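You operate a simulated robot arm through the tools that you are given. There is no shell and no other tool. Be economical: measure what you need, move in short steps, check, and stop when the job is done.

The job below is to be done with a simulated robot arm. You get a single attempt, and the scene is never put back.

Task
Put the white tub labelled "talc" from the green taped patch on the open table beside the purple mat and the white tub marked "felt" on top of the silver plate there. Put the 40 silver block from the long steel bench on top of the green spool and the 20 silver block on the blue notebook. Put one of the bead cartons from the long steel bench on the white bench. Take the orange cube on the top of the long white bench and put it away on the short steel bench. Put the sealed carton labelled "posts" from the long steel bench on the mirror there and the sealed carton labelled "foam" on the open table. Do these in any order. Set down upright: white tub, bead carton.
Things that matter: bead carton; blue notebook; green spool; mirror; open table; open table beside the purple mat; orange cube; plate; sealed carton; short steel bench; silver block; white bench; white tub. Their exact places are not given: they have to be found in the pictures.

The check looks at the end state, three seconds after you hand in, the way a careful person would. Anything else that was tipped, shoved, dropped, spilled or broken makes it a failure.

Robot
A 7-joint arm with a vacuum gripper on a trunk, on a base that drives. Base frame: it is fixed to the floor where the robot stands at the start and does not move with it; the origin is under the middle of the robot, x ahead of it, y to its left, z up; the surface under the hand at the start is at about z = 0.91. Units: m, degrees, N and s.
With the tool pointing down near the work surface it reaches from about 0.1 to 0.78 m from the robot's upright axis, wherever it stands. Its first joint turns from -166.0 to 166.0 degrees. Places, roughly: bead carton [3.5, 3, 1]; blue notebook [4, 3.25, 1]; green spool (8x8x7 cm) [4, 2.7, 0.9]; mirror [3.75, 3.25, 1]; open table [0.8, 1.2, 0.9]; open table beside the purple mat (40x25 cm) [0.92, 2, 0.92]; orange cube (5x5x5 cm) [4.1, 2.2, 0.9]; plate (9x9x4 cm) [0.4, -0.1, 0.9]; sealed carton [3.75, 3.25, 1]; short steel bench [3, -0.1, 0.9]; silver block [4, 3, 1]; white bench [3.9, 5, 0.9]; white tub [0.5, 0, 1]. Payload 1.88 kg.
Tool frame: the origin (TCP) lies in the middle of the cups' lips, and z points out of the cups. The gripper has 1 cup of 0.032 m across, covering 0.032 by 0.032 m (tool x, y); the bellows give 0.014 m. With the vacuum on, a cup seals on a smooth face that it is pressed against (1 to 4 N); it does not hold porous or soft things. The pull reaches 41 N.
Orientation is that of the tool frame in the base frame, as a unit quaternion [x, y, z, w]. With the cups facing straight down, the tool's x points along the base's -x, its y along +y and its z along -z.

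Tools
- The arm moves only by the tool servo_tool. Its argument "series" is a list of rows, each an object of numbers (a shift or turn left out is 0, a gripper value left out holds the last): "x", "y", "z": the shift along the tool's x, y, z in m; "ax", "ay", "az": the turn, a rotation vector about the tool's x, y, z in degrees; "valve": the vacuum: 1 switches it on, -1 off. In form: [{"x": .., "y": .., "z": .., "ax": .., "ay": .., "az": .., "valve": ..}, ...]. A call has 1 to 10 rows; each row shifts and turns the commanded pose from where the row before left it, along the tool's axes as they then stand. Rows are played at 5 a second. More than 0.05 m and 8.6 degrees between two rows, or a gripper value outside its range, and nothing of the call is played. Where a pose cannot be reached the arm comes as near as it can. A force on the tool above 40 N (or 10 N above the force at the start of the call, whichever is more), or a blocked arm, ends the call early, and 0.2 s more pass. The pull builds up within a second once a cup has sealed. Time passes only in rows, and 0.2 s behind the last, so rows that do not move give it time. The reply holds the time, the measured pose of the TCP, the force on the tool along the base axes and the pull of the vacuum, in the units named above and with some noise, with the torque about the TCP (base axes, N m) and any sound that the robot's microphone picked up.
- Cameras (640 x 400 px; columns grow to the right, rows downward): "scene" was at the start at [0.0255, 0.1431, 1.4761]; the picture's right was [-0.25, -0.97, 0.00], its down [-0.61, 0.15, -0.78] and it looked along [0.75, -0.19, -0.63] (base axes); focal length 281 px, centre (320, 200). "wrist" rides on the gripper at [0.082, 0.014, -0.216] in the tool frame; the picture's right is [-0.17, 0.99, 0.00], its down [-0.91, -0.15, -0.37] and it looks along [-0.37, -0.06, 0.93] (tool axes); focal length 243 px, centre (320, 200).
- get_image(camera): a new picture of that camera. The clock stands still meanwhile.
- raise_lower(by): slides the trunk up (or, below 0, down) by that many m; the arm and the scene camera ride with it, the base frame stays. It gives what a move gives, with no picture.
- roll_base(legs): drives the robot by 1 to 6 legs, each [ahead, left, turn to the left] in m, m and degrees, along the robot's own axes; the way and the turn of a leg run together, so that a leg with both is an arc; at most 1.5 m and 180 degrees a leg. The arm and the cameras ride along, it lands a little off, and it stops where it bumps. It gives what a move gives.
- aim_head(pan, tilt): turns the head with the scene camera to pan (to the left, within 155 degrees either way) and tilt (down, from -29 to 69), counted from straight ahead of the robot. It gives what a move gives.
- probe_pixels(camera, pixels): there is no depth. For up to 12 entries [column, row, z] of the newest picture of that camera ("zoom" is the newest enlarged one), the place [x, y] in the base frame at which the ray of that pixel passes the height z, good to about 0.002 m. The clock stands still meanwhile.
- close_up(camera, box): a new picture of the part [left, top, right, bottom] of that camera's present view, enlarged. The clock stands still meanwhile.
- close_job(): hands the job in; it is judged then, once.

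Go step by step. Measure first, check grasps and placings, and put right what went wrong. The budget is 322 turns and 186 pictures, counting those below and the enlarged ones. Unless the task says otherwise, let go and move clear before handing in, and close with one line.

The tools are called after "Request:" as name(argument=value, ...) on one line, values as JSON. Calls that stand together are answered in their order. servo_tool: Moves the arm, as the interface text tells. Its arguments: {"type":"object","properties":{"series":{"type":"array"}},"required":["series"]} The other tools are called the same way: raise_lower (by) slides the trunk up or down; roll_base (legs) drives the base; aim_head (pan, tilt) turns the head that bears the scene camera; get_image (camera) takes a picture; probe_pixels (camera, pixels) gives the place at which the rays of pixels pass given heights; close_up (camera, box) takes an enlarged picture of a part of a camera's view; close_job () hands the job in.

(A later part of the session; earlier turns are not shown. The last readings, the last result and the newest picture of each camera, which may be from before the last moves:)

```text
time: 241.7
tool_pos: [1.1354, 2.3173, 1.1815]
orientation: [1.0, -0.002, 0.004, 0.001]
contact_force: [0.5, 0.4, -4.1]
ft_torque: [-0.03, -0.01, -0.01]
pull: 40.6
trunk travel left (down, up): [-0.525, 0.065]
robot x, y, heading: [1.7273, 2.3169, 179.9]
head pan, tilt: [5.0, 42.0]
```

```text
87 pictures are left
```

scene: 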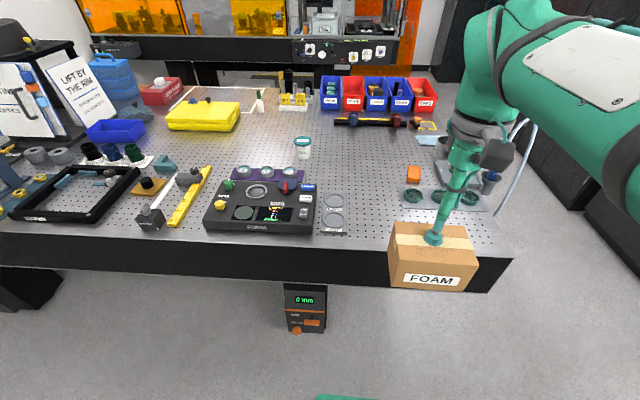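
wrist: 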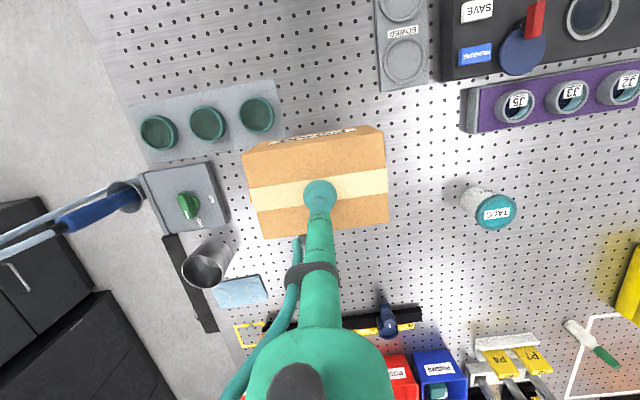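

Request:
probe_pixels(camera="zoom", pixels=[[338, 205, 0.91], [372, 210, 0.91], [340, 165, 0.94], [128, 233, 0.92], [188, 330, 0.91], [320, 222, 0.91], [327, 272, 0.91]])

Request:
servo_tool(series=[{"x": -0.03, "y": 0.035}, {"z": 0.045}, {"z": 0.045}, {"z": 0.03}, {}])

Request:
get_image(camera="wrist")

Request:
close_up(camera="scene", box=[280, 60, 520, 260])

```text
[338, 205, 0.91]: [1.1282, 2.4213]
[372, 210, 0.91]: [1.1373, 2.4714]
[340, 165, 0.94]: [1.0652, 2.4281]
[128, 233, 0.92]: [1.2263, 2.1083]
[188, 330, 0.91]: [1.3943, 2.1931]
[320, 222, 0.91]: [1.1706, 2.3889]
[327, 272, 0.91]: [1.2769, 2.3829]
```

```text
time: 242.9
tool_pos: [1.1053, 2.2827, 1.0645]
orientation: [1.0, 0.0, 0.003, -0.001]
contact_force: [-0.4, -0.9, -3.0]
ft_torque: [-0.02, 0.02, 0.03]
pull: 41.3
trunk travel left (down, up): [-0.525, 0.065]
robot x, y, heading: [1.7205, 2.3189, 179.9]
head pan, tilt: [5.0, 42.0]
```

```text
86 pictures are left
```

wrist: 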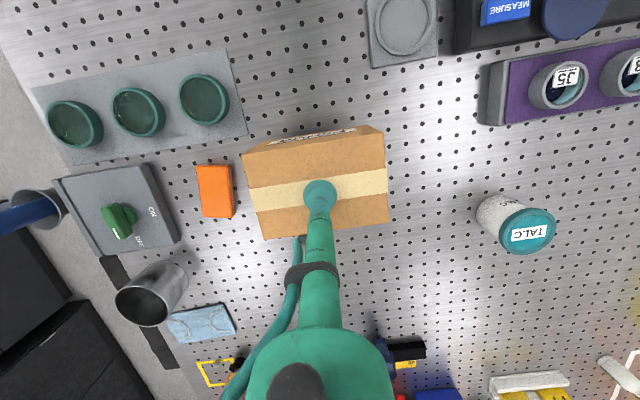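

```text
2.00 times, centred on (400, 160) of scene
```

zoom: 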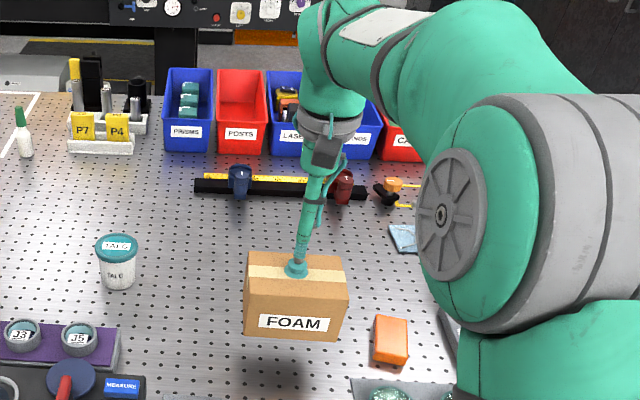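

Clear spot beneath. Lower to contact.

Request:
servo_tool(series=[{"z": 0.04}, {"z": 0.02}, {"z": 0.008}, {"z": 0.005}, {"z": 0.004}, {"z": 0.003}, {}])

```text
time: 244.5
tool_pos: [1.1062, 2.2836, 0.987]
orientation: [1.0, 0.0, 0.0, 0.001]
contact_force: [-12.3, -6.5, 31.7]
ft_torque: [0.02, -0.18, -0.14]
pull: 41.0
trunk travel left (down, up): [-0.525, 0.065]
robot x, y, heading: [1.7213, 2.3167, 179.8]
head pan, tilt: [5.0, 42.0]
```

Contact. Relieve, release, lift.

Request:
servo_tool(series=[{"z": -0.003}, {"valve": -1}, {}, {}, {}, {"z": -0.01}, {"z": -0.03}, {"z": -0.045}, {"z": -0.045}, {}])

Request:
servo_tool(series=[{"x": 0.045, "z": -0.02}, {"x": 0.045, "z": -0.02}, {"x": 0.045}, {"x": 0.045}, {"x": 0.045}, {}])

Request:
get_image(camera="scene")

```text
time: 246.7
tool_pos: [1.1068, 2.2839, 1.118]
orientation: [1.0, -0.001, 0.003, 0.0]
contact_force: [0.6, 0.3, 0.3]
ft_torque: [0.01, 0.01, -0.01]
pull: 0.0
trunk travel left (down, up): [-0.525, 0.065]
robot x, y, heading: [1.7224, 2.319, 180.0]
head pan, tilt: [5.0, 42.0]
```

```text
time: 248.1
tool_pos: [1.3303, 2.2813, 1.1588]
orientation: [1.0, -0.001, 0.004, -0.001]
contact_force: [0.5, 0.2, -0.2]
ft_torque: [0.0, 0.01, 0.0]
pull: 0.1
trunk travel left (down, up): [-0.525, 0.065]
robot x, y, heading: [1.7235, 2.3166, 179.8]
head pan, tilt: [5.0, 42.0]
```

```text
84 pictures are left
```

scene: 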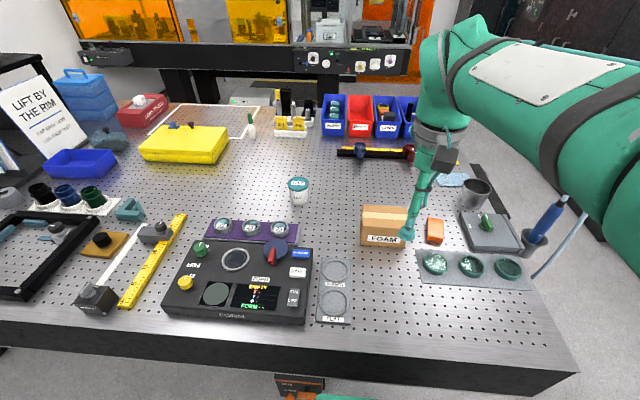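

FOAM is on the open table. Now head for the orange cube on the long white bench.

Request:
roll_base(legs=[[-0.5, 0, 0], [0, 0, 180], [0, -0.3, 0], [0.6, 0, 0]])

Request:
aim_head(pan=0, tilt=35)

Request:
get_image(camera="scene")

Request:
close_up(camera="scene", box=[200, 100, 440, 260])

```text
time: 263.0
tool_pos: [3.209, 2.0383, 1.1583]
orientation: [0.007, 1.0, 0.0, -0.004]
contact_force: [-1.1, -0.3, -1.1]
ft_torque: [-0.01, 0.04, 0.01]
pull: 0.1
trunk travel left (down, up): [-0.525, 0.065]
robot x, y, heading: [2.8109, 2.0109, -0.8]
head pan, tilt: [5.0, 42.0]
```

```text
time: 263.6
tool_pos: [3.2091, 2.0378, 1.159]
orientation: [0.008, 1.0, 0.0, -0.003]
contact_force: [-0.1, -0.3, 0.6]
ft_torque: [-0.03, 0.04, -0.04]
pull: 0.1
trunk travel left (down, up): [-0.525, 0.065]
robot x, y, heading: [2.8126, 2.0091, -0.9]
head pan, tilt: [0.0, 35.0]
```

```text
83 pictures are left
```

scene: 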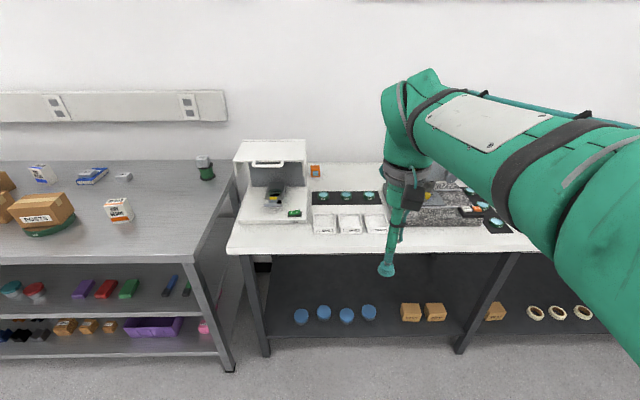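

```text
2.50 times, centred on (320, 180) of scene
```

zoom: 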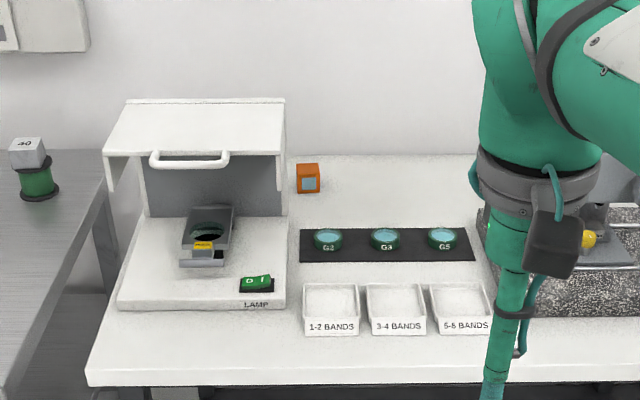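

Request:
probe_pixels(camera="zoom", pixels=[[297, 192, 0.9], [320, 192, 0.9], [297, 168, 0.95], [319, 168, 0.95], [318, 163, 0.95], [285, 308, 0.9], [287, 155, 1.1], [90, 385, 0.9], [300, 262, 0.9], [300, 228, 0.9], [118, 308, 0.9], [300, 385, 0.9]])

Request:
probe_pixels(camera="zoom", pixels=[[285, 100, 1.1], [285, 100, 1.15], [285, 100, 1.2], [287, 215, 0.93], [104, 155, 1.1], [288, 150, 1.1]])

```text
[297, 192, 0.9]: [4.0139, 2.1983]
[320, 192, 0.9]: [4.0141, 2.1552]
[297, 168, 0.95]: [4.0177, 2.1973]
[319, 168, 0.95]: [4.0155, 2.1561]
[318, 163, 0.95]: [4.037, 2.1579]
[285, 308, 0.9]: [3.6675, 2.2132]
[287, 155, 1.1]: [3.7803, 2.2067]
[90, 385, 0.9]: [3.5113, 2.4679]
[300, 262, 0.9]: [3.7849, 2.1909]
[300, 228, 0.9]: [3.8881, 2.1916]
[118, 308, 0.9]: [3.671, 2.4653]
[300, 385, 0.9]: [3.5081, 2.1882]
```

```text
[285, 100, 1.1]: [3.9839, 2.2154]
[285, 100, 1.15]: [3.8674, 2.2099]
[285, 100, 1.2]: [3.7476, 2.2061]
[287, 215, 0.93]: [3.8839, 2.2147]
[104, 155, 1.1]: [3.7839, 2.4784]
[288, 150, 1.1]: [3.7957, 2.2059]
```

Cube ≈ (4.037,2.177), hood to its left (y>2.206). Drive closer and look with the wrist camera.

Request:
servo_tool(series=[{"z": -0.045}, {"z": -0.03}, {}])

Request:
roll_base(legs=[[0, 0.12, 0.8], [0.42, 0, 0]])

Request:
servo_tool(series=[{"x": -0.045}, {"x": -0.045}, {"x": -0.045}, {}])

Request:
get_image(camera="wrist")

Request:
get_image(camera="scene")

```text
time: 264.4
tool_pos: [3.211, 2.0368, 1.2369]
orientation: [0.007, 1.0, 0.0, -0.004]
contact_force: [0.0, 0.3, 0.4]
ft_torque: [-0.01, 0.01, -0.04]
pull: 0.1
trunk travel left (down, up): [-0.525, 0.065]
robot x, y, heading: [2.8117, 2.0071, -0.3]
head pan, tilt: [0.0, 35.0]
```

```text
time: 267.9
tool_pos: [3.6377, 2.1614, 1.2364]
orientation: [0.002, 1.0, -0.001, -0.004]
contact_force: [-0.2, 0.1, 0.2]
ft_torque: [0.02, 0.0, 0.03]
pull: 0.0
trunk travel left (down, up): [-0.525, 0.065]
robot x, y, heading: [3.2438, 2.1267, -0.3]
head pan, tilt: [0.0, 35.0]
```

```text
time: 268.9
tool_pos: [3.7745, 2.1618, 1.2332]
orientation: [0.002, 1.0, 0.0, -0.004]
contact_force: [0.2, 0.2, 0.2]
ft_torque: [-0.04, 0.03, -0.01]
pull: 0.2
trunk travel left (down, up): [-0.525, 0.065]
robot x, y, heading: [3.2414, 2.1276, -0.5]
head pan, tilt: [0.0, 35.0]
```

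```text
81 pictures are left
```

wrist: 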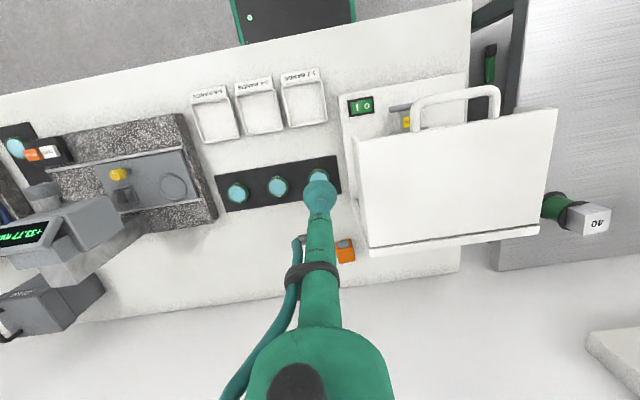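

```text
80 pictures are left
```

scene: 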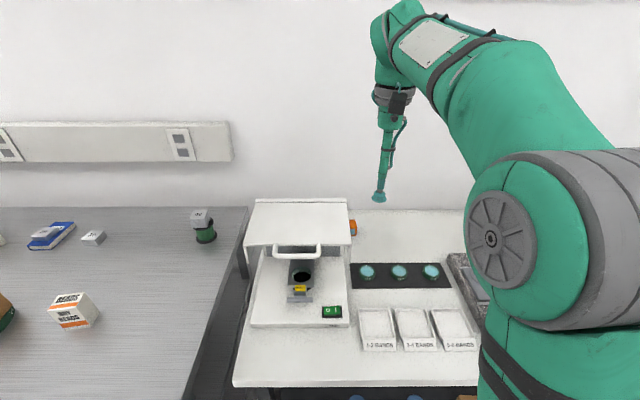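

Request:
probe_pixels(camera="wrist", pixels=[[365, 246, 1.1], [365, 246, 1.15], [365, 246, 1.2], [352, 138, 1.1], [352, 138, 1.15], [352, 138, 1.2], [346, 255, 0.95], [338, 249, 0.95], [355, 249, 0.95], [340, 263, 0.95], [355, 261, 0.95]])

Request:
probe_pixels(camera="scene", pixels=[[349, 200, 1.1], [349, 200, 1.15], [349, 200, 1.2], [350, 245, 1.1], [350, 245, 1.15], [350, 245, 1.2], [353, 222, 0.95]])

Request:
close_up(camera="wrist", box=[300, 200, 400, 280])

```text
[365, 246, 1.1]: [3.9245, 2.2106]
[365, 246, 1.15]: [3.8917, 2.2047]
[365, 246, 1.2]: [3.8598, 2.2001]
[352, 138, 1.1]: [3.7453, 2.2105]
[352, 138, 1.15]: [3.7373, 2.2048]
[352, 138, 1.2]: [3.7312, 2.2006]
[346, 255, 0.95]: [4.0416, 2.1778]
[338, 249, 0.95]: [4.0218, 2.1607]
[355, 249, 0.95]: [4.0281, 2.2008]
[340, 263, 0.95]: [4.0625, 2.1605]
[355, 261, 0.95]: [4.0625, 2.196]
```

```text
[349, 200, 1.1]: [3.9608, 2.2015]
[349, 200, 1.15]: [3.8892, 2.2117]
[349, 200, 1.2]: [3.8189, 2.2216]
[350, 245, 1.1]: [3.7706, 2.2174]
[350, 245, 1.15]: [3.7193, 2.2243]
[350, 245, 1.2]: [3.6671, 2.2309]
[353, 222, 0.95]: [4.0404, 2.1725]
```

```text
5.00 times, centred on (350, 240) of wrist
```

zoom: 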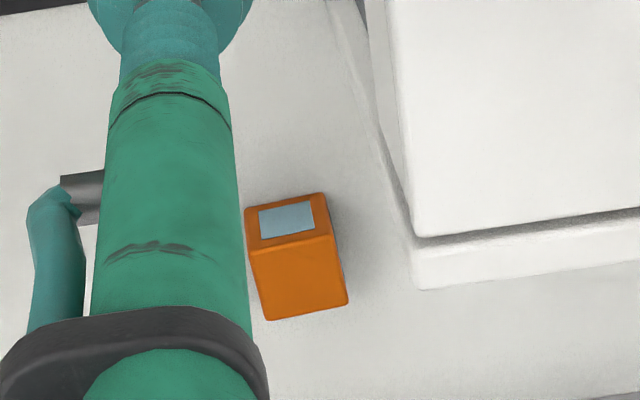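

Hood ends at x≈3.89, top ≈1.15; cube top centre ≈(4.043,2.178), 15 cm beyond it. Nudge the base ahead and reach over, staying right of the hood.

Request:
roll_base(legs=[[0.035, 0, 0]])

Request:
servo_tool(series=[{"x": -0.04, "z": 0.02}, {"x": -0.04, "z": 0.02, "y": 0.004}, {"x": -0.04, "z": 0.02}, {"x": -0.04, "z": 0.02, "y": 0.004}, {"x": -0.04, "z": 0.02}, {"x": -0.03, "z": 0.02}, {}])

Request:
get_image(camera="wrist")

Request:
get_image(camera="scene")

```text
time: 269.8
tool_pos: [3.8096, 2.161, 1.2327]
orientation: [0.001, 1.0, 0.0, -0.004]
contact_force: [0.1, -0.3, -0.7]
ft_torque: [-0.02, 0.0, 0.01]
pull: 0.0
trunk travel left (down, up): [-0.525, 0.065]
robot x, y, heading: [3.2767, 2.1287, -0.1]
head pan, tilt: [0.0, 35.0]
```

```text
time: 271.4
tool_pos: [4.0381, 2.1668, 1.1087]
orientation: [0.003, 1.0, 0.0, -0.004]
contact_force: [0.5, 0.2, 0.6]
ft_torque: [-0.02, -0.02, 0.0]
pull: 0.1
trunk travel left (down, up): [-0.525, 0.065]
robot x, y, heading: [3.2756, 2.1256, -0.2]
head pan, tilt: [0.0, 35.0]
```

```text
78 pictures are left
```

wrist: 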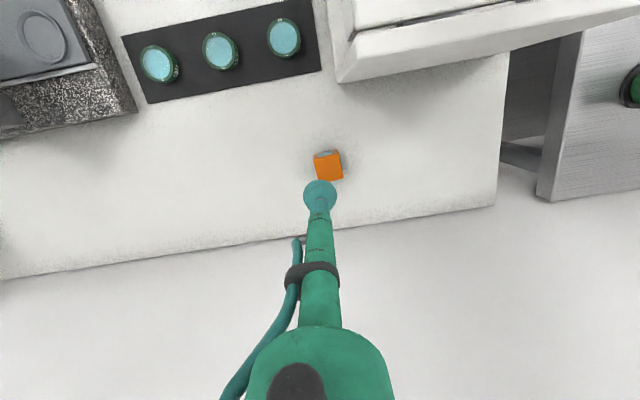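

```text
77 pictures are left
```

scene: 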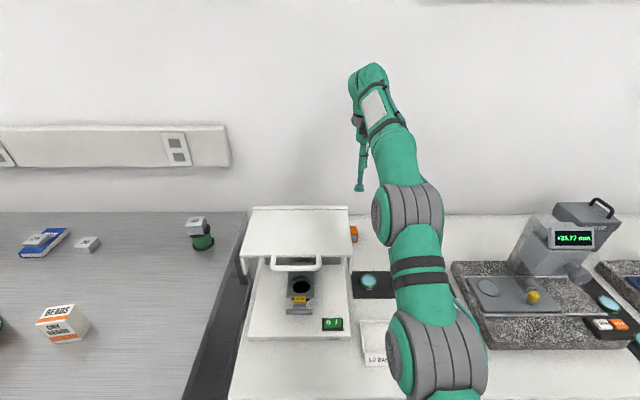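

Request:
probe_pixels(camera="wrist", pixels=[[329, 167, 0.95], [329, 167, 0.945], [314, 158, 0.95], [338, 153, 0.95], [343, 177, 0.95], [319, 181, 0.95]])

```text
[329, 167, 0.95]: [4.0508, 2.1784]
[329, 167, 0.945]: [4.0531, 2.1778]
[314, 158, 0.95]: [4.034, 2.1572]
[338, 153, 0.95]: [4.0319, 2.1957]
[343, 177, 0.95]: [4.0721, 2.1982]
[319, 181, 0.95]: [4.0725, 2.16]
```

Cube top centre (4.051,2.178). Align and descend.

Request:
servo_tool(series=[{"x": -0.013, "y": 0.0105, "z": 0.02}, {"z": 0.045}, {"z": 0.04}, {"z": 0.03}, {}])

Request:
close_up(camera="wrist", box=[240, 110, 400, 260])

```text
time: 272.6
tool_pos: [4.0497, 2.1794, 0.9754]
orientation: [0.002, 1.0, -0.001, -0.005]
contact_force: [0.1, 0.6, -1.1]
ft_torque: [-0.01, -0.04, -0.01]
pull: 0.1
trunk travel left (down, up): [-0.525, 0.065]
robot x, y, heading: [3.2767, 2.1264, -0.1]
head pan, tilt: [0.0, 35.0]
```

```text
2.67 times, centred on (320, 185) of wrist
```

zoom: 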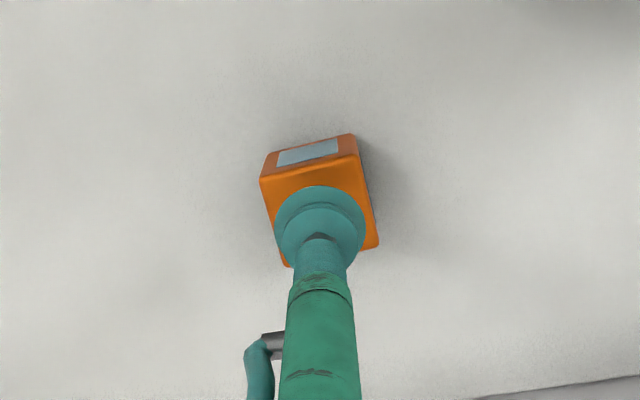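

Request:
probe_pixels(camera="zoom", pixels=[[260, 178, 0.945], [358, 153, 0.945], [380, 245, 0.945], [285, 268, 0.945], [260, 178, 0.95], [380, 245, 0.95]])

```text
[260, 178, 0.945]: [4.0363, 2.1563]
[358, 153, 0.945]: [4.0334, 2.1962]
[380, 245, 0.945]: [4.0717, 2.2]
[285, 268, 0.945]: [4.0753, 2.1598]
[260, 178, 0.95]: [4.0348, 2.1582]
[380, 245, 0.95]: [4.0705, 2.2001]
```

Request:
servo_tool(series=[{"x": -0.004, "y": -0.001, "z": 0.01, "valve": 1}, {"z": 0.006}, {"z": 0.004}, {"z": 0.003}, {"z": 0.003}, {}, {}])

```text
time: 274.2
tool_pos: [4.0548, 2.1762, 0.9503]
orientation: [0.002, 1.0, 0.0, -0.005]
contact_force: [0.1, -0.5, 0.0]
ft_torque: [0.03, -0.01, -0.01]
pull: 0.0
trunk travel left (down, up): [-0.525, 0.065]
robot x, y, heading: [3.2796, 2.1287, -0.1]
head pan, tilt: [0.0, 35.0]
```

Request:
servo_tool(series=[{"z": 0.003}, {"z": 0.003}, {"z": 0.002}, {}, {}])

```text
time: 275.4
tool_pos: [4.054, 2.1777, 0.9411]
orientation: [0.001, 1.0, 0.0, -0.004]
contact_force: [0.0, -0.3, 0.0]
ft_torque: [0.04, 0.01, -0.02]
pull: 0.2
trunk travel left (down, up): [-0.525, 0.065]
robot x, y, heading: [3.2778, 2.1291, 0.1]
head pan, tilt: [0.0, 35.0]
```

Request:
servo_tool(series=[{"z": 0.002}, {"z": 0.002}, {}, {}])

Request:
close_up(camera="wrist", box=[240, 110, 400, 260])

```text
time: 276.4
tool_pos: [4.0537, 2.1778, 0.938]
orientation: [0.001, 1.0, 0.0, -0.004]
contact_force: [-0.1, 0.8, 1.2]
ft_torque: [-0.03, 0.01, 0.0]
pull: 0.0
trunk travel left (down, up): [-0.525, 0.065]
robot x, y, heading: [3.2785, 2.1272, -0.1]
head pan, tilt: [0.0, 35.0]
```

```text
2.67 times, centred on (320, 185) of wrist
```

zoom: 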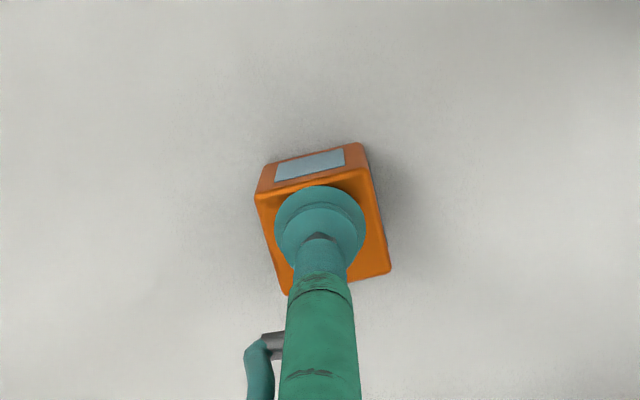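

Request:
servo_tool(series=[{"z": 0.002}, {"z": 0.002}, {}, {}])

```text
time: 277.4
tool_pos: [4.0535, 2.1779, 0.9339]
orientation: [0.001, 1.0, 0.001, -0.005]
contact_force: [-0.2, 0.1, -0.1]
ft_torque: [-0.01, 0.03, 0.03]
pull: 0.0
trunk travel left (down, up): [-0.525, 0.065]
robot x, y, heading: [3.2739, 2.1242, -0.1]
head pan, tilt: [0.0, 35.0]
```

Request:
servo_tool(series=[{"z": 0.002}, {"z": 0.002}, {"z": 0.002}, {}])

```text
time: 278.4
tool_pos: [4.0537, 2.1776, 0.9274]
orientation: [0.002, 1.0, 0.0, -0.004]
contact_force: [-0.7, -0.1, 0.2]
ft_torque: [0.03, -0.01, -0.02]
pull: 40.7
trunk travel left (down, up): [-0.525, 0.065]
robot x, y, heading: [3.2789, 2.1277, -0.3]
head pan, tilt: [0.0, 35.0]
```

Sealed on the cube (40.7 N). Lift, shift right away from the hood, then retract.

Request:
servo_tool(series=[{"z": -0.01}, {"z": -0.04}, {"z": -0.045}, {"z": -0.045, "y": -0.02}, {"z": -0.03, "y": -0.03}, {"x": 0.03, "y": -0.02}, {"x": 0.045, "z": -0.01}, {"x": 0.045, "z": -0.01}, {"x": 0.045}, {}])

Request:
servo_tool(series=[{"x": 0.045}, {"x": 0.045}, {"x": 0.045}, {"x": 0.045}, {"x": 0.045}, {"x": 0.045}, {}])

Request:
get_image(camera="scene")

```text
time: 280.6
tool_pos: [3.8901, 2.1092, 1.1081]
orientation: [0.003, 1.0, 0.0, -0.014]
contact_force: [-1.5, 0.7, 3.3]
ft_torque: [0.03, -0.31, 0.03]
pull: 0.0
trunk travel left (down, up): [-0.525, 0.065]
robot x, y, heading: [3.2793, 2.1266, -0.6]
head pan, tilt: [0.0, 35.0]
```

```text
time: 282.2
tool_pos: [3.6219, 2.1048, 1.1199]
orientation: [0.003, 1.0, 0.0, -0.004]
contact_force: [-0.5, 0.3, 0.5]
ft_torque: [0.0, 0.0, -0.03]
pull: 0.0
trunk travel left (down, up): [-0.525, 0.065]
robot x, y, heading: [3.2812, 2.128, -0.2]
head pan, tilt: [0.0, 35.0]
```

```text
74 pictures are left
```

scene: 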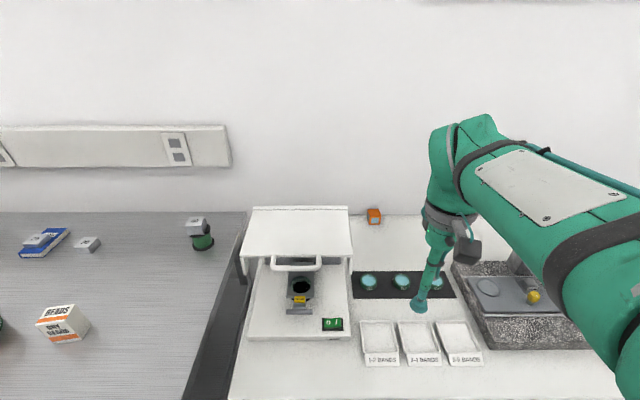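

The pull is 0 – the cube has come off; it now sits at (375,217). Look closely to see its state and anything else disturbed.

Request:
close_up(camera="scene", box=[340, 195, 460, 295])

Request:
get_image(camera="wrist")

Request:
probe_pixels(camera="scene", pixels=[[367, 224, 0.88], [382, 224, 0.88], [367, 210, 0.93], [381, 209, 0.93], [374, 209, 0.93]])

```text
4.00 times, centred on (400, 245) of scene
```

zoom: 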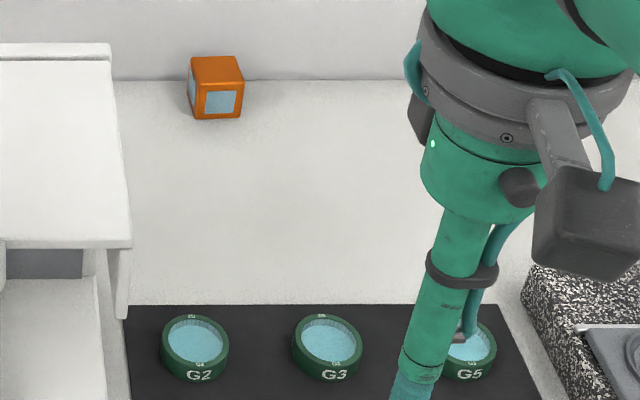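

```text
72 pictures are left
```

wrist: 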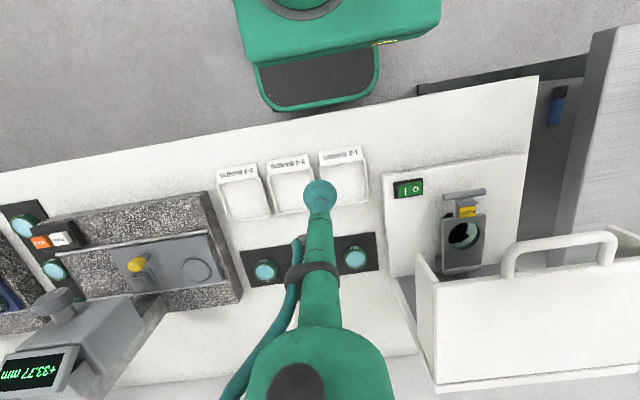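

```text
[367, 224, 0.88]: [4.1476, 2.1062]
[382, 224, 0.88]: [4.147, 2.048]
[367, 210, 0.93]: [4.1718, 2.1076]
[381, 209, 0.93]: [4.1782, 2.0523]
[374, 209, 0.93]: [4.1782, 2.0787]
```

The cube dropped and sits at about (4.17,2.08), apparently nothing else disturbed. I creep the base closer and get a wrist view.

Request:
roll_base(legs=[[0.03, 0, 0]])

Request:
servo_tool(series=[{"x": -0.045}, {"x": -0.045}, {"x": -0.045}, {"x": -0.045}, {"x": -0.045}, {"x": -0.045}, {"x": -0.045}, {"y": -0.02}, {}])

Request:
get_image(camera="wrist")

Request:
get_image(camera="scene")

```text
time: 283.0
tool_pos: [3.6523, 2.1055, 1.12]
orientation: [0.003, 1.0, 0.001, -0.005]
contact_force: [0.1, 0.4, -0.4]
ft_torque: [0.02, 0.0, -0.01]
pull: 0.1
trunk travel left (down, up): [-0.525, 0.065]
robot x, y, heading: [3.31, 2.1254, -0.3]
head pan, tilt: [0.0, 35.0]
```

```text
time: 285.0
tool_pos: [3.9677, 2.0847, 1.1167]
orientation: [0.003, 1.0, 0.0, -0.004]
contact_force: [0.6, -0.2, 0.1]
ft_torque: [0.0, -0.01, 0.0]
pull: 0.1
trunk travel left (down, up): [-0.525, 0.065]
robot x, y, heading: [3.306, 2.128, -0.3]
head pan, tilt: [0.0, 35.0]
```

```text
71 pictures are left
```

wrist: 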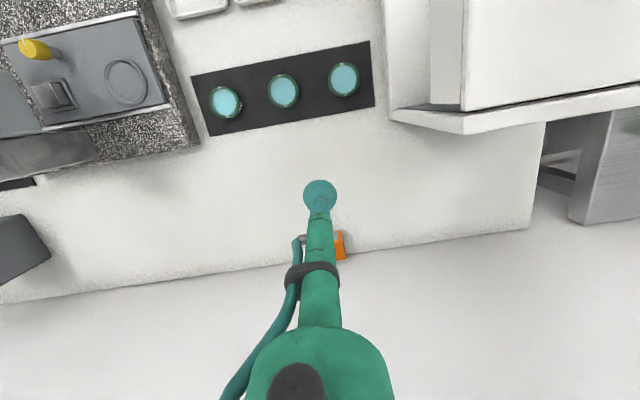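

```text
70 pictures are left
```

scene: 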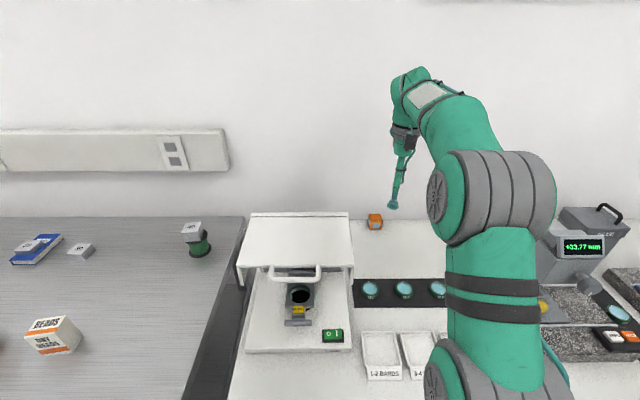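

Base reached 3.308 unblocked. The cube rests at the back edge near the wall, so I'll tilt the tool ~15° outward to reach it; first measure it.

Request:
roll_base(legs=[[0.02, -0.04, 0]])

Request:
servo_tool(series=[{"ay": -8}, {"ay": -8}, {}])

Request:
get_image(camera="wrist")

Request:
close_up(camera="scene", box=[340, 170, 440, 250])

```text
time: 285.9
tool_pos: [3.9883, 2.0455, 1.1165]
orientation: [0.002, 1.0, 0.0, -0.004]
contact_force: [0.6, 0.2, -1.0]
ft_torque: [-0.03, 0.02, 0.02]
pull: 0.1
trunk travel left (down, up): [-0.525, 0.065]
robot x, y, heading: [3.3233, 2.0868, -0.1]
head pan, tilt: [0.0, 35.0]
```

```text
time: 286.7
tool_pos: [3.9876, 2.0453, 1.1168]
orientation: [0.002, 0.991, 0.0, 0.136]
contact_force: [-0.1, -0.3, -0.4]
ft_torque: [0.0, -0.04, 0.01]
pull: 0.1
trunk travel left (down, up): [-0.525, 0.065]
robot x, y, heading: [3.3278, 2.0886, 0.1]
head pan, tilt: [0.0, 35.0]
```

```text
69 pictures are left
```

wrist: 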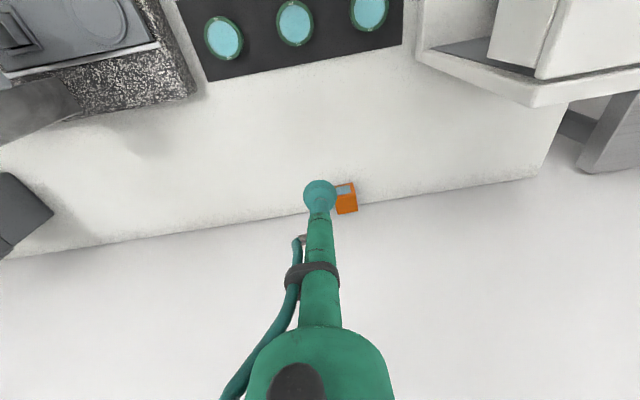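

```text
5.00 times, centred on (390, 210) of scene
```

zoom: 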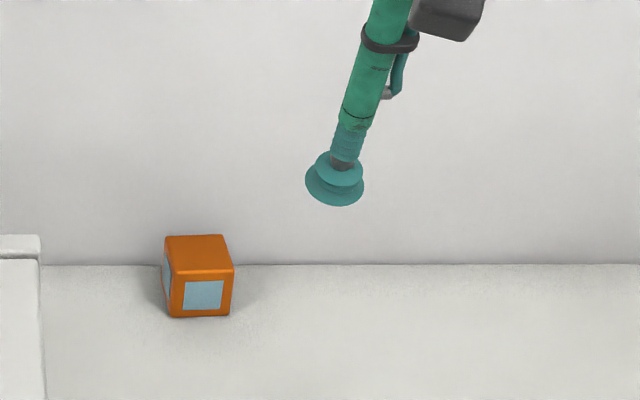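

Request:
probe_pixels(camera="zoom", pixels=[[173, 317, 0.88], [230, 315, 0.88], [172, 273, 0.92], [234, 269, 0.92], [165, 237, 0.92], [224, 234, 0.92], [172, 273, 0.93], [224, 234, 0.93], [300, 264, 0.88]])

Request:
probe_pixels(camera="wrist", pixels=[[336, 197, 0.92], [355, 193, 0.92], [358, 211, 0.92], [338, 214, 0.92], [347, 204, 0.92], [347, 204, 0.93], [400, 203, 0.88]])

Request:
close_up(camera="wrist", box=[280, 160, 400, 250])

```text
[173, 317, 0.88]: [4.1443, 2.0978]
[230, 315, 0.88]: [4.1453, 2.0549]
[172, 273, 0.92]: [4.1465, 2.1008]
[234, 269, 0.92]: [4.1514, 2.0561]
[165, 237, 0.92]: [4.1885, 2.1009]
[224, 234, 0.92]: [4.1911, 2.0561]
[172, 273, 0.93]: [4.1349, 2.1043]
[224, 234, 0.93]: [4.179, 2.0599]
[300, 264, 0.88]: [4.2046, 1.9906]
```

```text
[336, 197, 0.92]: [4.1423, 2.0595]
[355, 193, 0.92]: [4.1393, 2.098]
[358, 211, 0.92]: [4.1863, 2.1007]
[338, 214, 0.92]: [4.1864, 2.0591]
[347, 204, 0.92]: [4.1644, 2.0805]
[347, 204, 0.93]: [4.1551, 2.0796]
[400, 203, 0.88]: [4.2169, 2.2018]
```

```text
4.44 times, centred on (340, 205) of wrist
```

zoom: 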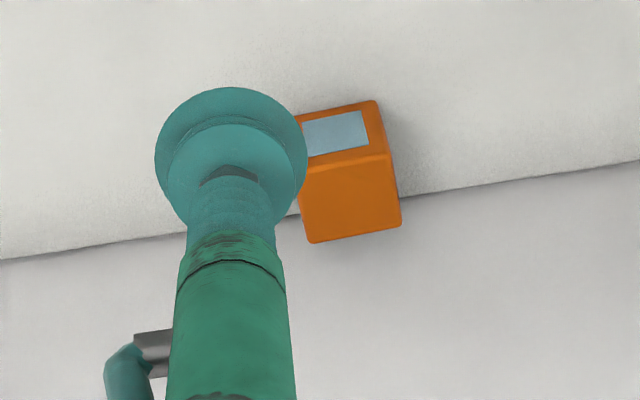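

Cube now: x 4.145–4.188, y 2.057–2.100, top z≈0.921; wall at x≈4.205. Move the tilted cup above it.

Request:
servo_tool(series=[{"x": -0.0256, "z": 0.0317, "y": 0.0068}, {"x": -0.0256, "z": 0.0317, "y": 0.0068}, {"x": -0.0256, "z": 0.0317, "y": 0.0068}, {"x": -0.0256, "z": 0.0317, "y": 0.0068}, {}])

Request:
close_up(camera="wrist", box=[240, 110, 400, 260])

Request:
close_up(camera="scene", box=[320, 150, 440, 250])

```text
time: 287.9
tool_pos: [4.1185, 2.0716, 1.0233]
orientation: [0.002, 0.991, -0.001, 0.135]
contact_force: [0.6, -0.4, -0.1]
ft_torque: [-0.02, 0.01, 0.03]
pull: 0.1
trunk travel left (down, up): [-0.525, 0.065]
robot x, y, heading: [3.327, 2.0865, -0.0]
head pan, tilt: [0.0, 35.0]
```

```text
2.67 times, centred on (320, 185) of wrist
```

zoom: 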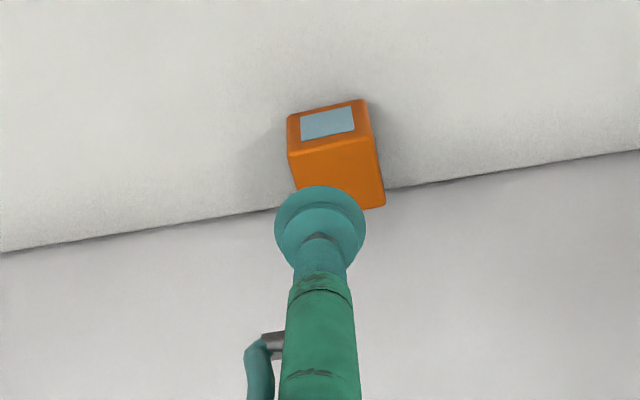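

```text
4.00 times, centred on (380, 200) of scene
```

zoom: 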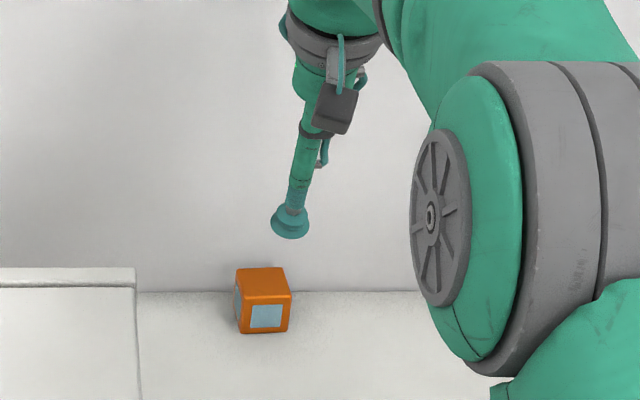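

Request:
servo_tool(series=[{"x": -0.0066, "z": 0.0307, "y": 0.0025}, {"x": -0.0066, "z": 0.0307, "y": 0.0025}, {"x": -0.0066, "z": 0.0307, "y": 0.0025}, {}])

Request:
close_up(camera="wrist", box=[240, 110, 400, 260])

Request:
close_up(camera="scene", box=[340, 180, 420, 250])

```text
time: 288.9
tool_pos: [4.1638, 2.079, 0.9388]
orientation: [0.002, 0.991, -0.001, 0.135]
contact_force: [0.4, 0.0, -0.1]
ft_torque: [0.04, -0.01, 0.0]
pull: 0.1
trunk travel left (down, up): [-0.525, 0.065]
robot x, y, heading: [3.3298, 2.0878, -0.2]
head pan, tilt: [0.0, 35.0]
```

```text
2.67 times, centred on (320, 185) of wrist
```

zoom: 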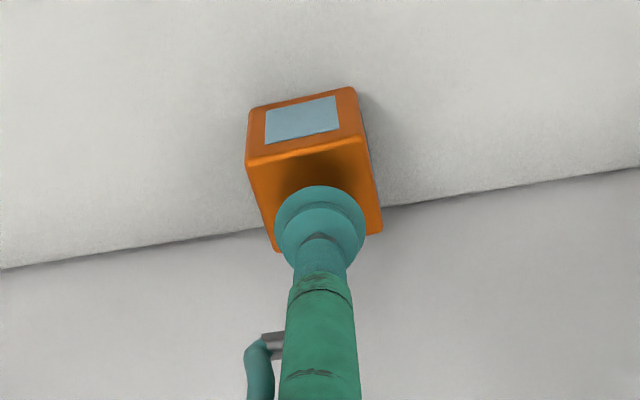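

```text
5.71 times, centred on (380, 215) of scene
```

zoom: 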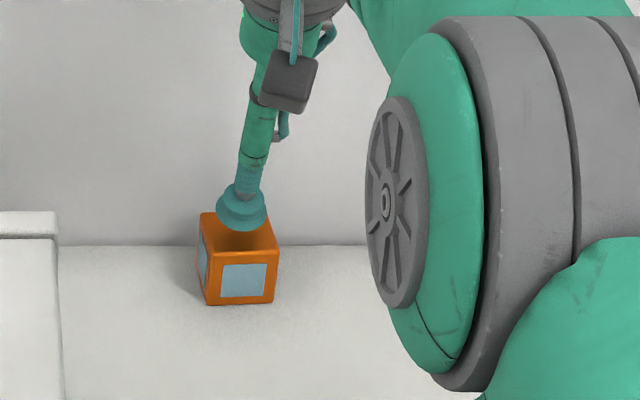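

The tilted cup is over the cube. Try reducing the tilt while still reaching.

Request:
servo_tool(series=[{"ay": 3}, {"ay": 3}, {}])

```text
time: 289.7
tool_pos: [4.1654, 2.0787, 0.9396]
orientation: [0.002, 0.997, -0.001, 0.083]
contact_force: [0.2, -0.1, 0.3]
ft_torque: [0.0, 0.0, -0.01]
pull: 0.0
trunk travel left (down, up): [-0.525, 0.065]
robot x, y, heading: [3.3251, 2.0891, -0.4]
head pan, tilt: [0.0, 35.0]
```

Request:
servo_tool(series=[{"ay": 3}, {"ay": 3}, {}])

```text
time: 290.5
tool_pos: [4.1651, 2.0788, 0.9381]
orientation: [0.002, 1.0, 0.0, 0.03]
contact_force: [-0.4, 0.4, -0.9]
ft_torque: [0.02, 0.01, -0.03]
pull: 0.0
trunk travel left (down, up): [-0.525, 0.065]
robot x, y, heading: [3.328, 2.0878, -0.2]
head pan, tilt: [0.0, 35.0]
```

Tilt is down to 3.5° and it still reaches. Descend with vacuum on.

Request:
servo_tool(series=[{"z": 0.008, "valve": 1}, {"z": 0.004}, {"z": 0.003}, {"z": 0.002}, {}, {}])

```text
time: 291.9
tool_pos: [4.1651, 2.0778, 0.9243]
orientation: [0.001, 0.999, 0.0, 0.033]
contact_force: [6.0, 0.0, 16.7]
ft_torque: [0.08, 0.21, -0.02]
pull: 40.9
trunk travel left (down, up): [-0.525, 0.065]
robot x, y, heading: [3.3271, 2.0864, -0.5]
head pan, tilt: [0.0, 35.0]
```

Sealed again. Lift slowly and check the pull.

Request:
servo_tool(series=[{"z": -0.004}, {}, {"z": -0.01}, {"z": -0.015}, {}])

Request:
close_up(camera="scene", box=[340, 180, 420, 250])

```text
time: 293.1
tool_pos: [4.1636, 2.0795, 0.9489]
orientation: [0.001, 1.0, 0.0, 0.03]
contact_force: [-0.9, 0.3, -1.0]
ft_torque: [-0.03, 0.01, 0.03]
pull: 41.1
trunk travel left (down, up): [-0.525, 0.065]
robot x, y, heading: [3.3282, 2.0861, -0.3]
head pan, tilt: [0.0, 35.0]
```

```text
5.71 times, centred on (380, 215) of scene
```

zoom: 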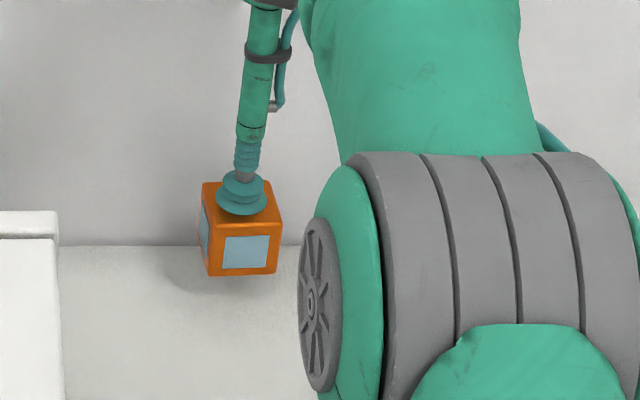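

Request:
servo_tool(series=[{"x": 0.015, "z": -0.01}, {"x": 0.02, "z": -0.015}, {"x": 0.02, "z": -0.015}, {"x": 0.02, "z": -0.02}, {"x": 0.02, "z": -0.02}, {"x": 0.02, "z": -0.02}, {}])

```text
time: 294.7
tool_pos: [4.0442, 2.0794, 1.0441]
orientation: [0.002, 1.0, 0.001, 0.031]
contact_force: [-0.1, 0.8, -1.6]
ft_torque: [-0.01, -0.01, -0.02]
pull: 40.2
trunk travel left (down, up): [-0.525, 0.065]
robot x, y, heading: [3.3224, 2.0849, -0.2]
head pan, tilt: [0.0, 35.0]
```

Request:
servo_tool(series=[{"x": 0.025, "z": -0.015}, {"x": 0.025, "z": -0.015}, {"x": 0.025, "z": -0.015}, {"x": 0.025, "z": -0.015}, {"x": 0.025, "z": -0.015}, {"x": 0.03, "z": -0.01}, {"x": 0.03, "z": -0.01}, {"x": 0.03}, {}])

Request:
get_image(camera="scene")

```text
time: 296.7
tool_pos: [3.8219, 2.0812, 1.1247]
orientation: [0.002, 1.0, 0.0, 0.031]
contact_force: [0.5, 0.4, -1.3]
ft_torque: [0.0, 0.0, 0.05]
pull: 41.3
trunk travel left (down, up): [-0.525, 0.065]
robot x, y, heading: [3.3279, 2.0864, -0.5]
head pan, tilt: [0.0, 35.0]
```

```text
61 pictures are left
```

scene: 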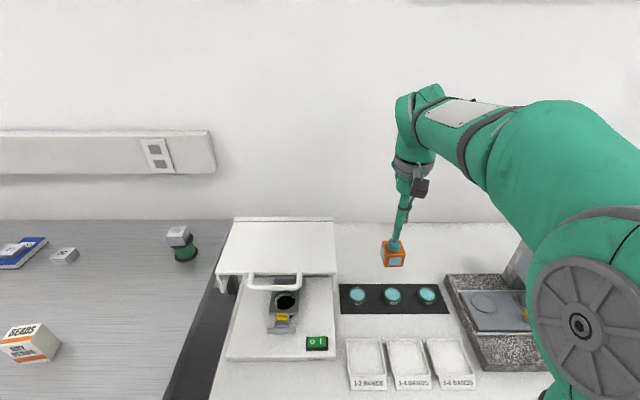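

Cube held well. Straighten, retract, then back off toward the short steel bench.

Request:
servo_tool(series=[{"ay": 3.5, "x": 0.02}, {"x": 0.03}, {"x": 0.03}, {"x": 0.03}, {"x": 0.03}, {"x": 0.03}, {"x": 0.03}, {}])

Request:
roll_base(legs=[[-0.9, 0, 0], [0, 0, -60]])

Request:
aim_head(pan=0, tilt=22)

Request:
get_image(camera="scene")

```text
time: 298.5
tool_pos: [3.6214, 2.0816, 1.1238]
orientation: [0.002, 1.0, -0.001, 0.0]
contact_force: [0.1, 0.4, -0.8]
ft_torque: [-0.01, -0.02, -0.03]
pull: 40.6
trunk travel left (down, up): [-0.525, 0.065]
robot x, y, heading: [3.3291, 2.0899, -0.4]
head pan, tilt: [0.0, 35.0]
```

```text
time: 305.9
tool_pos: [2.5778, 1.8248, 1.1241]
orientation: [0.495, 0.869, -0.001, 0.0]
contact_force: [0.1, -0.4, -1.8]
ft_torque: [-0.04, -0.01, -0.01]
pull: 40.7
trunk travel left (down, up): [-0.525, 0.065]
robot x, y, heading: [2.4314, 2.0794, -59.3]
head pan, tilt: [0.0, 35.0]
```

```text
time: 306.6
tool_pos: [2.5783, 1.8249, 1.1239]
orientation: [0.495, 0.869, 0.001, 0.0]
contact_force: [-0.2, 0.0, -2.0]
ft_torque: [0.01, -0.02, 0.02]
pull: 41.1
trunk travel left (down, up): [-0.525, 0.065]
robot x, y, heading: [2.4324, 2.0823, -59.6]
head pan, tilt: [0.0, 22.0]
```

```text
60 pictures are left
```

scene: 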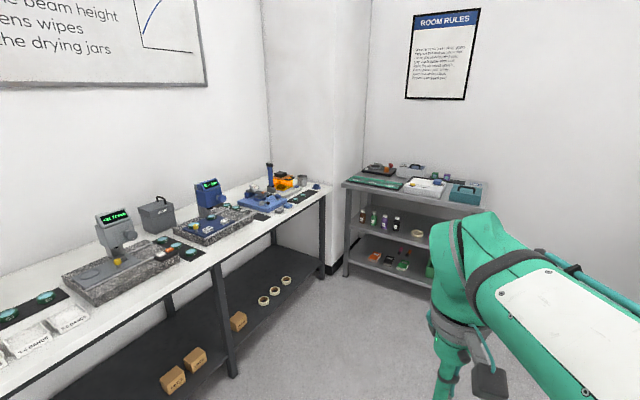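

Request:
close_up(camera="scene", box=[320, 150, 500, 280])

Request:
probe_pixels(camera="scene", pixels=[[345, 185, 0.9], [480, 210, 0.9], [345, 277, 0], [325, 280, 0], [235, 378, 0], [325, 190, 0.88], [365, 170, 0.9], [485, 190, 0.9]])

```text
3.08 times, centred on (410, 215) of scene
```

zoom: 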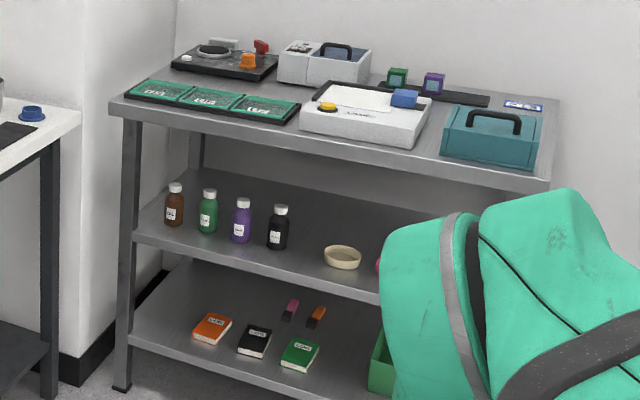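

```text
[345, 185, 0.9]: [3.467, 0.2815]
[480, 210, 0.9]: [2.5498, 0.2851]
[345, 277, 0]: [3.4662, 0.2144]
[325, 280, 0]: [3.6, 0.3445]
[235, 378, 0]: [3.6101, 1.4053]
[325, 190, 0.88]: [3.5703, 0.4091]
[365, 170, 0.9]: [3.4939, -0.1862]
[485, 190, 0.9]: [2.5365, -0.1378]
```

The short bench spans x 2.55–3.47, front y≈0.28. Drive in front of it.

Request:
roll_base(legs=[[0, 0, -30.4], [1.1, 0, 0], [0, 0.5, 0]])

Request:
aim_head(pan=0, tilt=38)

Request:
get_image(camera="scene")

```text
time: 316.2
tool_pos: [2.9413, 0.697, 1.1244]
orientation: [0.707, 0.708, 0.0, 0.0]
contact_force: [0.2, 0.0, -3.0]
ft_torque: [-0.01, -0.01, -0.02]
pull: 40.6
trunk travel left (down, up): [-0.525, 0.065]
robot x, y, heading: [2.9449, 0.9888, -89.8]
head pan, tilt: [0.0, 22.0]
```

```text
time: 317.0
tool_pos: [2.9434, 0.6967, 1.1232]
orientation: [0.707, 0.707, 0.0, 0.0]
contact_force: [-0.3, -0.5, -0.8]
ft_torque: [-0.01, 0.0, 0.01]
pull: 40.9
trunk travel left (down, up): [-0.525, 0.065]
robot x, y, heading: [2.95, 0.9933, -90.0]
head pan, tilt: [0.0, 38.0]
```

```text
58 pictures are left
```

scene: 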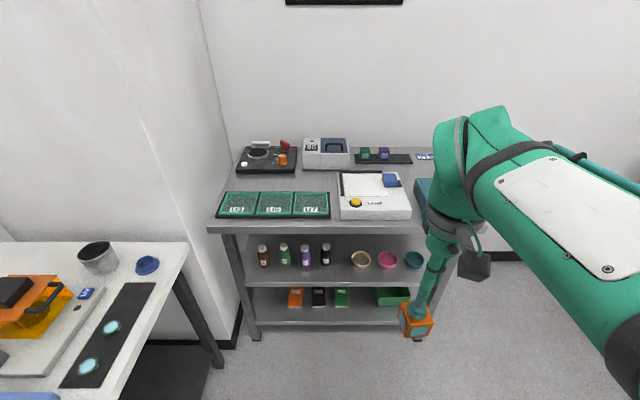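

Request:
close_up(camera="scene", box=[200, 130, 450, 240])

Request:
probe_pixels(camera="scene", pixels=[[325, 192, 0.91], [260, 192, 0.91], [330, 217, 0.91], [300, 173, 0.9], [350, 170, 0.9], [340, 176, 0.92], [355, 163, 0.9], [412, 164, 0.9], [412, 178, 0.9], [340, 220, 0.9], [332, 182, 0.9]])

```text
2.56 times, centred on (325, 185) of scene
```

zoom: 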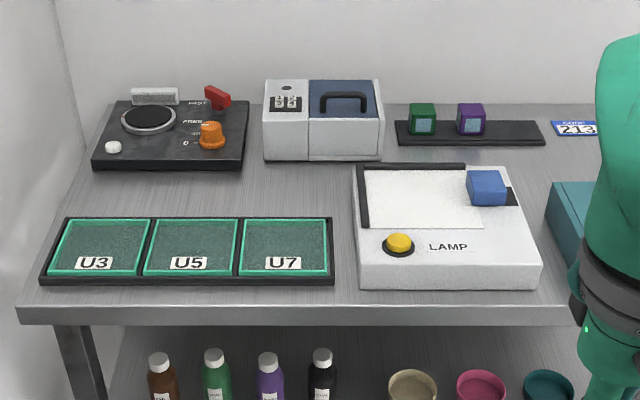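

```text
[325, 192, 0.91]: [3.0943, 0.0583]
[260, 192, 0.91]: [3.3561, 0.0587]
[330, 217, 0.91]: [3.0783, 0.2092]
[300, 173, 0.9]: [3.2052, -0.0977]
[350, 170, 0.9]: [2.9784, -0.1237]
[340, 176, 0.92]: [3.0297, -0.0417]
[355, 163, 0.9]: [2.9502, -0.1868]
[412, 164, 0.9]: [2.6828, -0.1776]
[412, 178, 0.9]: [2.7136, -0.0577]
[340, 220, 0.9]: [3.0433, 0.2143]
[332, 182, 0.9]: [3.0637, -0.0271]
```

Free strip behind the U trays: around (3.15,-0.02). Drive closer and extend.

Request:
roll_base(legs=[[0, 0.12, 0], [0.4, 0, 0]])

Request:
servo_tool(series=[{"x": -0.04}, {"x": -0.04}, {"x": -0.04}, {"x": -0.04}, {"x": -0.04}, {}])

Request:
get_image(camera="wrist")

Request:
get_image(camera="scene")

```text
time: 320.4
tool_pos: [3.0665, 0.2969, 1.1236]
orientation: [0.707, 0.707, 0.0, 0.001]
contact_force: [0.0, -0.8, -1.3]
ft_torque: [-0.02, 0.01, -0.01]
pull: 40.9
trunk travel left (down, up): [-0.525, 0.065]
robot x, y, heading: [3.0731, 0.5891, -89.8]
head pan, tilt: [0.0, 38.0]
```

```text
time: 321.8
tool_pos: [3.0674, 0.0942, 1.1232]
orientation: [0.707, 0.707, 0.0, 0.001]
contact_force: [-0.6, -0.3, -3.0]
ft_torque: [0.07, -0.01, -0.01]
pull: 41.1
trunk travel left (down, up): [-0.525, 0.065]
robot x, y, heading: [3.0687, 0.5915, -89.8]
head pan, tilt: [0.0, 38.0]
```

```text
56 pictures are left
```

wrist: 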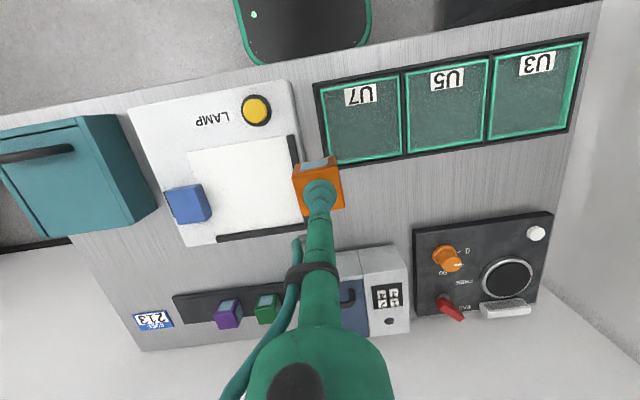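

```text
55 pictures are left
```

scene: 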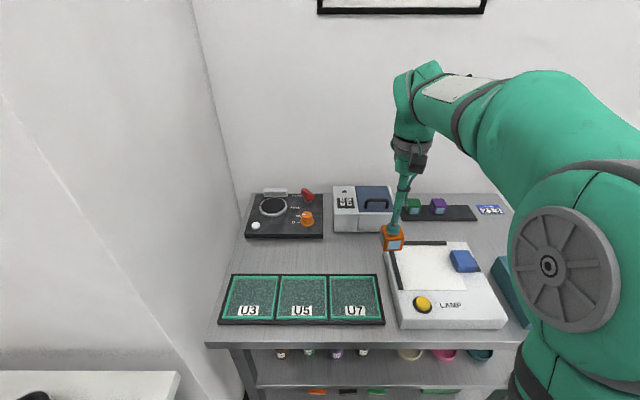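

Request:
probe_pixels(camera="wrist", pixels=[[390, 195, 0.9], [345, 165, 0.91], [390, 157, 0.91], [345, 250, 0.9], [410, 243, 0.9], [310, 200, 0.95], [420, 230, 0.92]])

Request:
probe_pixels(camera="scene", pixels=[[345, 255, 0.9], [335, 275, 0.91], [335, 231, 0.9], [323, 238, 0.9], [388, 270, 0.9], [384, 250, 0.95]])

```text
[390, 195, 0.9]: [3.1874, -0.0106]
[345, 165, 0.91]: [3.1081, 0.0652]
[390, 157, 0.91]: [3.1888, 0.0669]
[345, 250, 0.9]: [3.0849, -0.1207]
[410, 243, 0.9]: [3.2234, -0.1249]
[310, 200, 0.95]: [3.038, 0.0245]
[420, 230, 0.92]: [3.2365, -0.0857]
```

```text
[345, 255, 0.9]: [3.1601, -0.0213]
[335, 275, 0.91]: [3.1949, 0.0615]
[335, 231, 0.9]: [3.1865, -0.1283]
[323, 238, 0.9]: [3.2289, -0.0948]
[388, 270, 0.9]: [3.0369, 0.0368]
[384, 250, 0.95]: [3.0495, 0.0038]
```

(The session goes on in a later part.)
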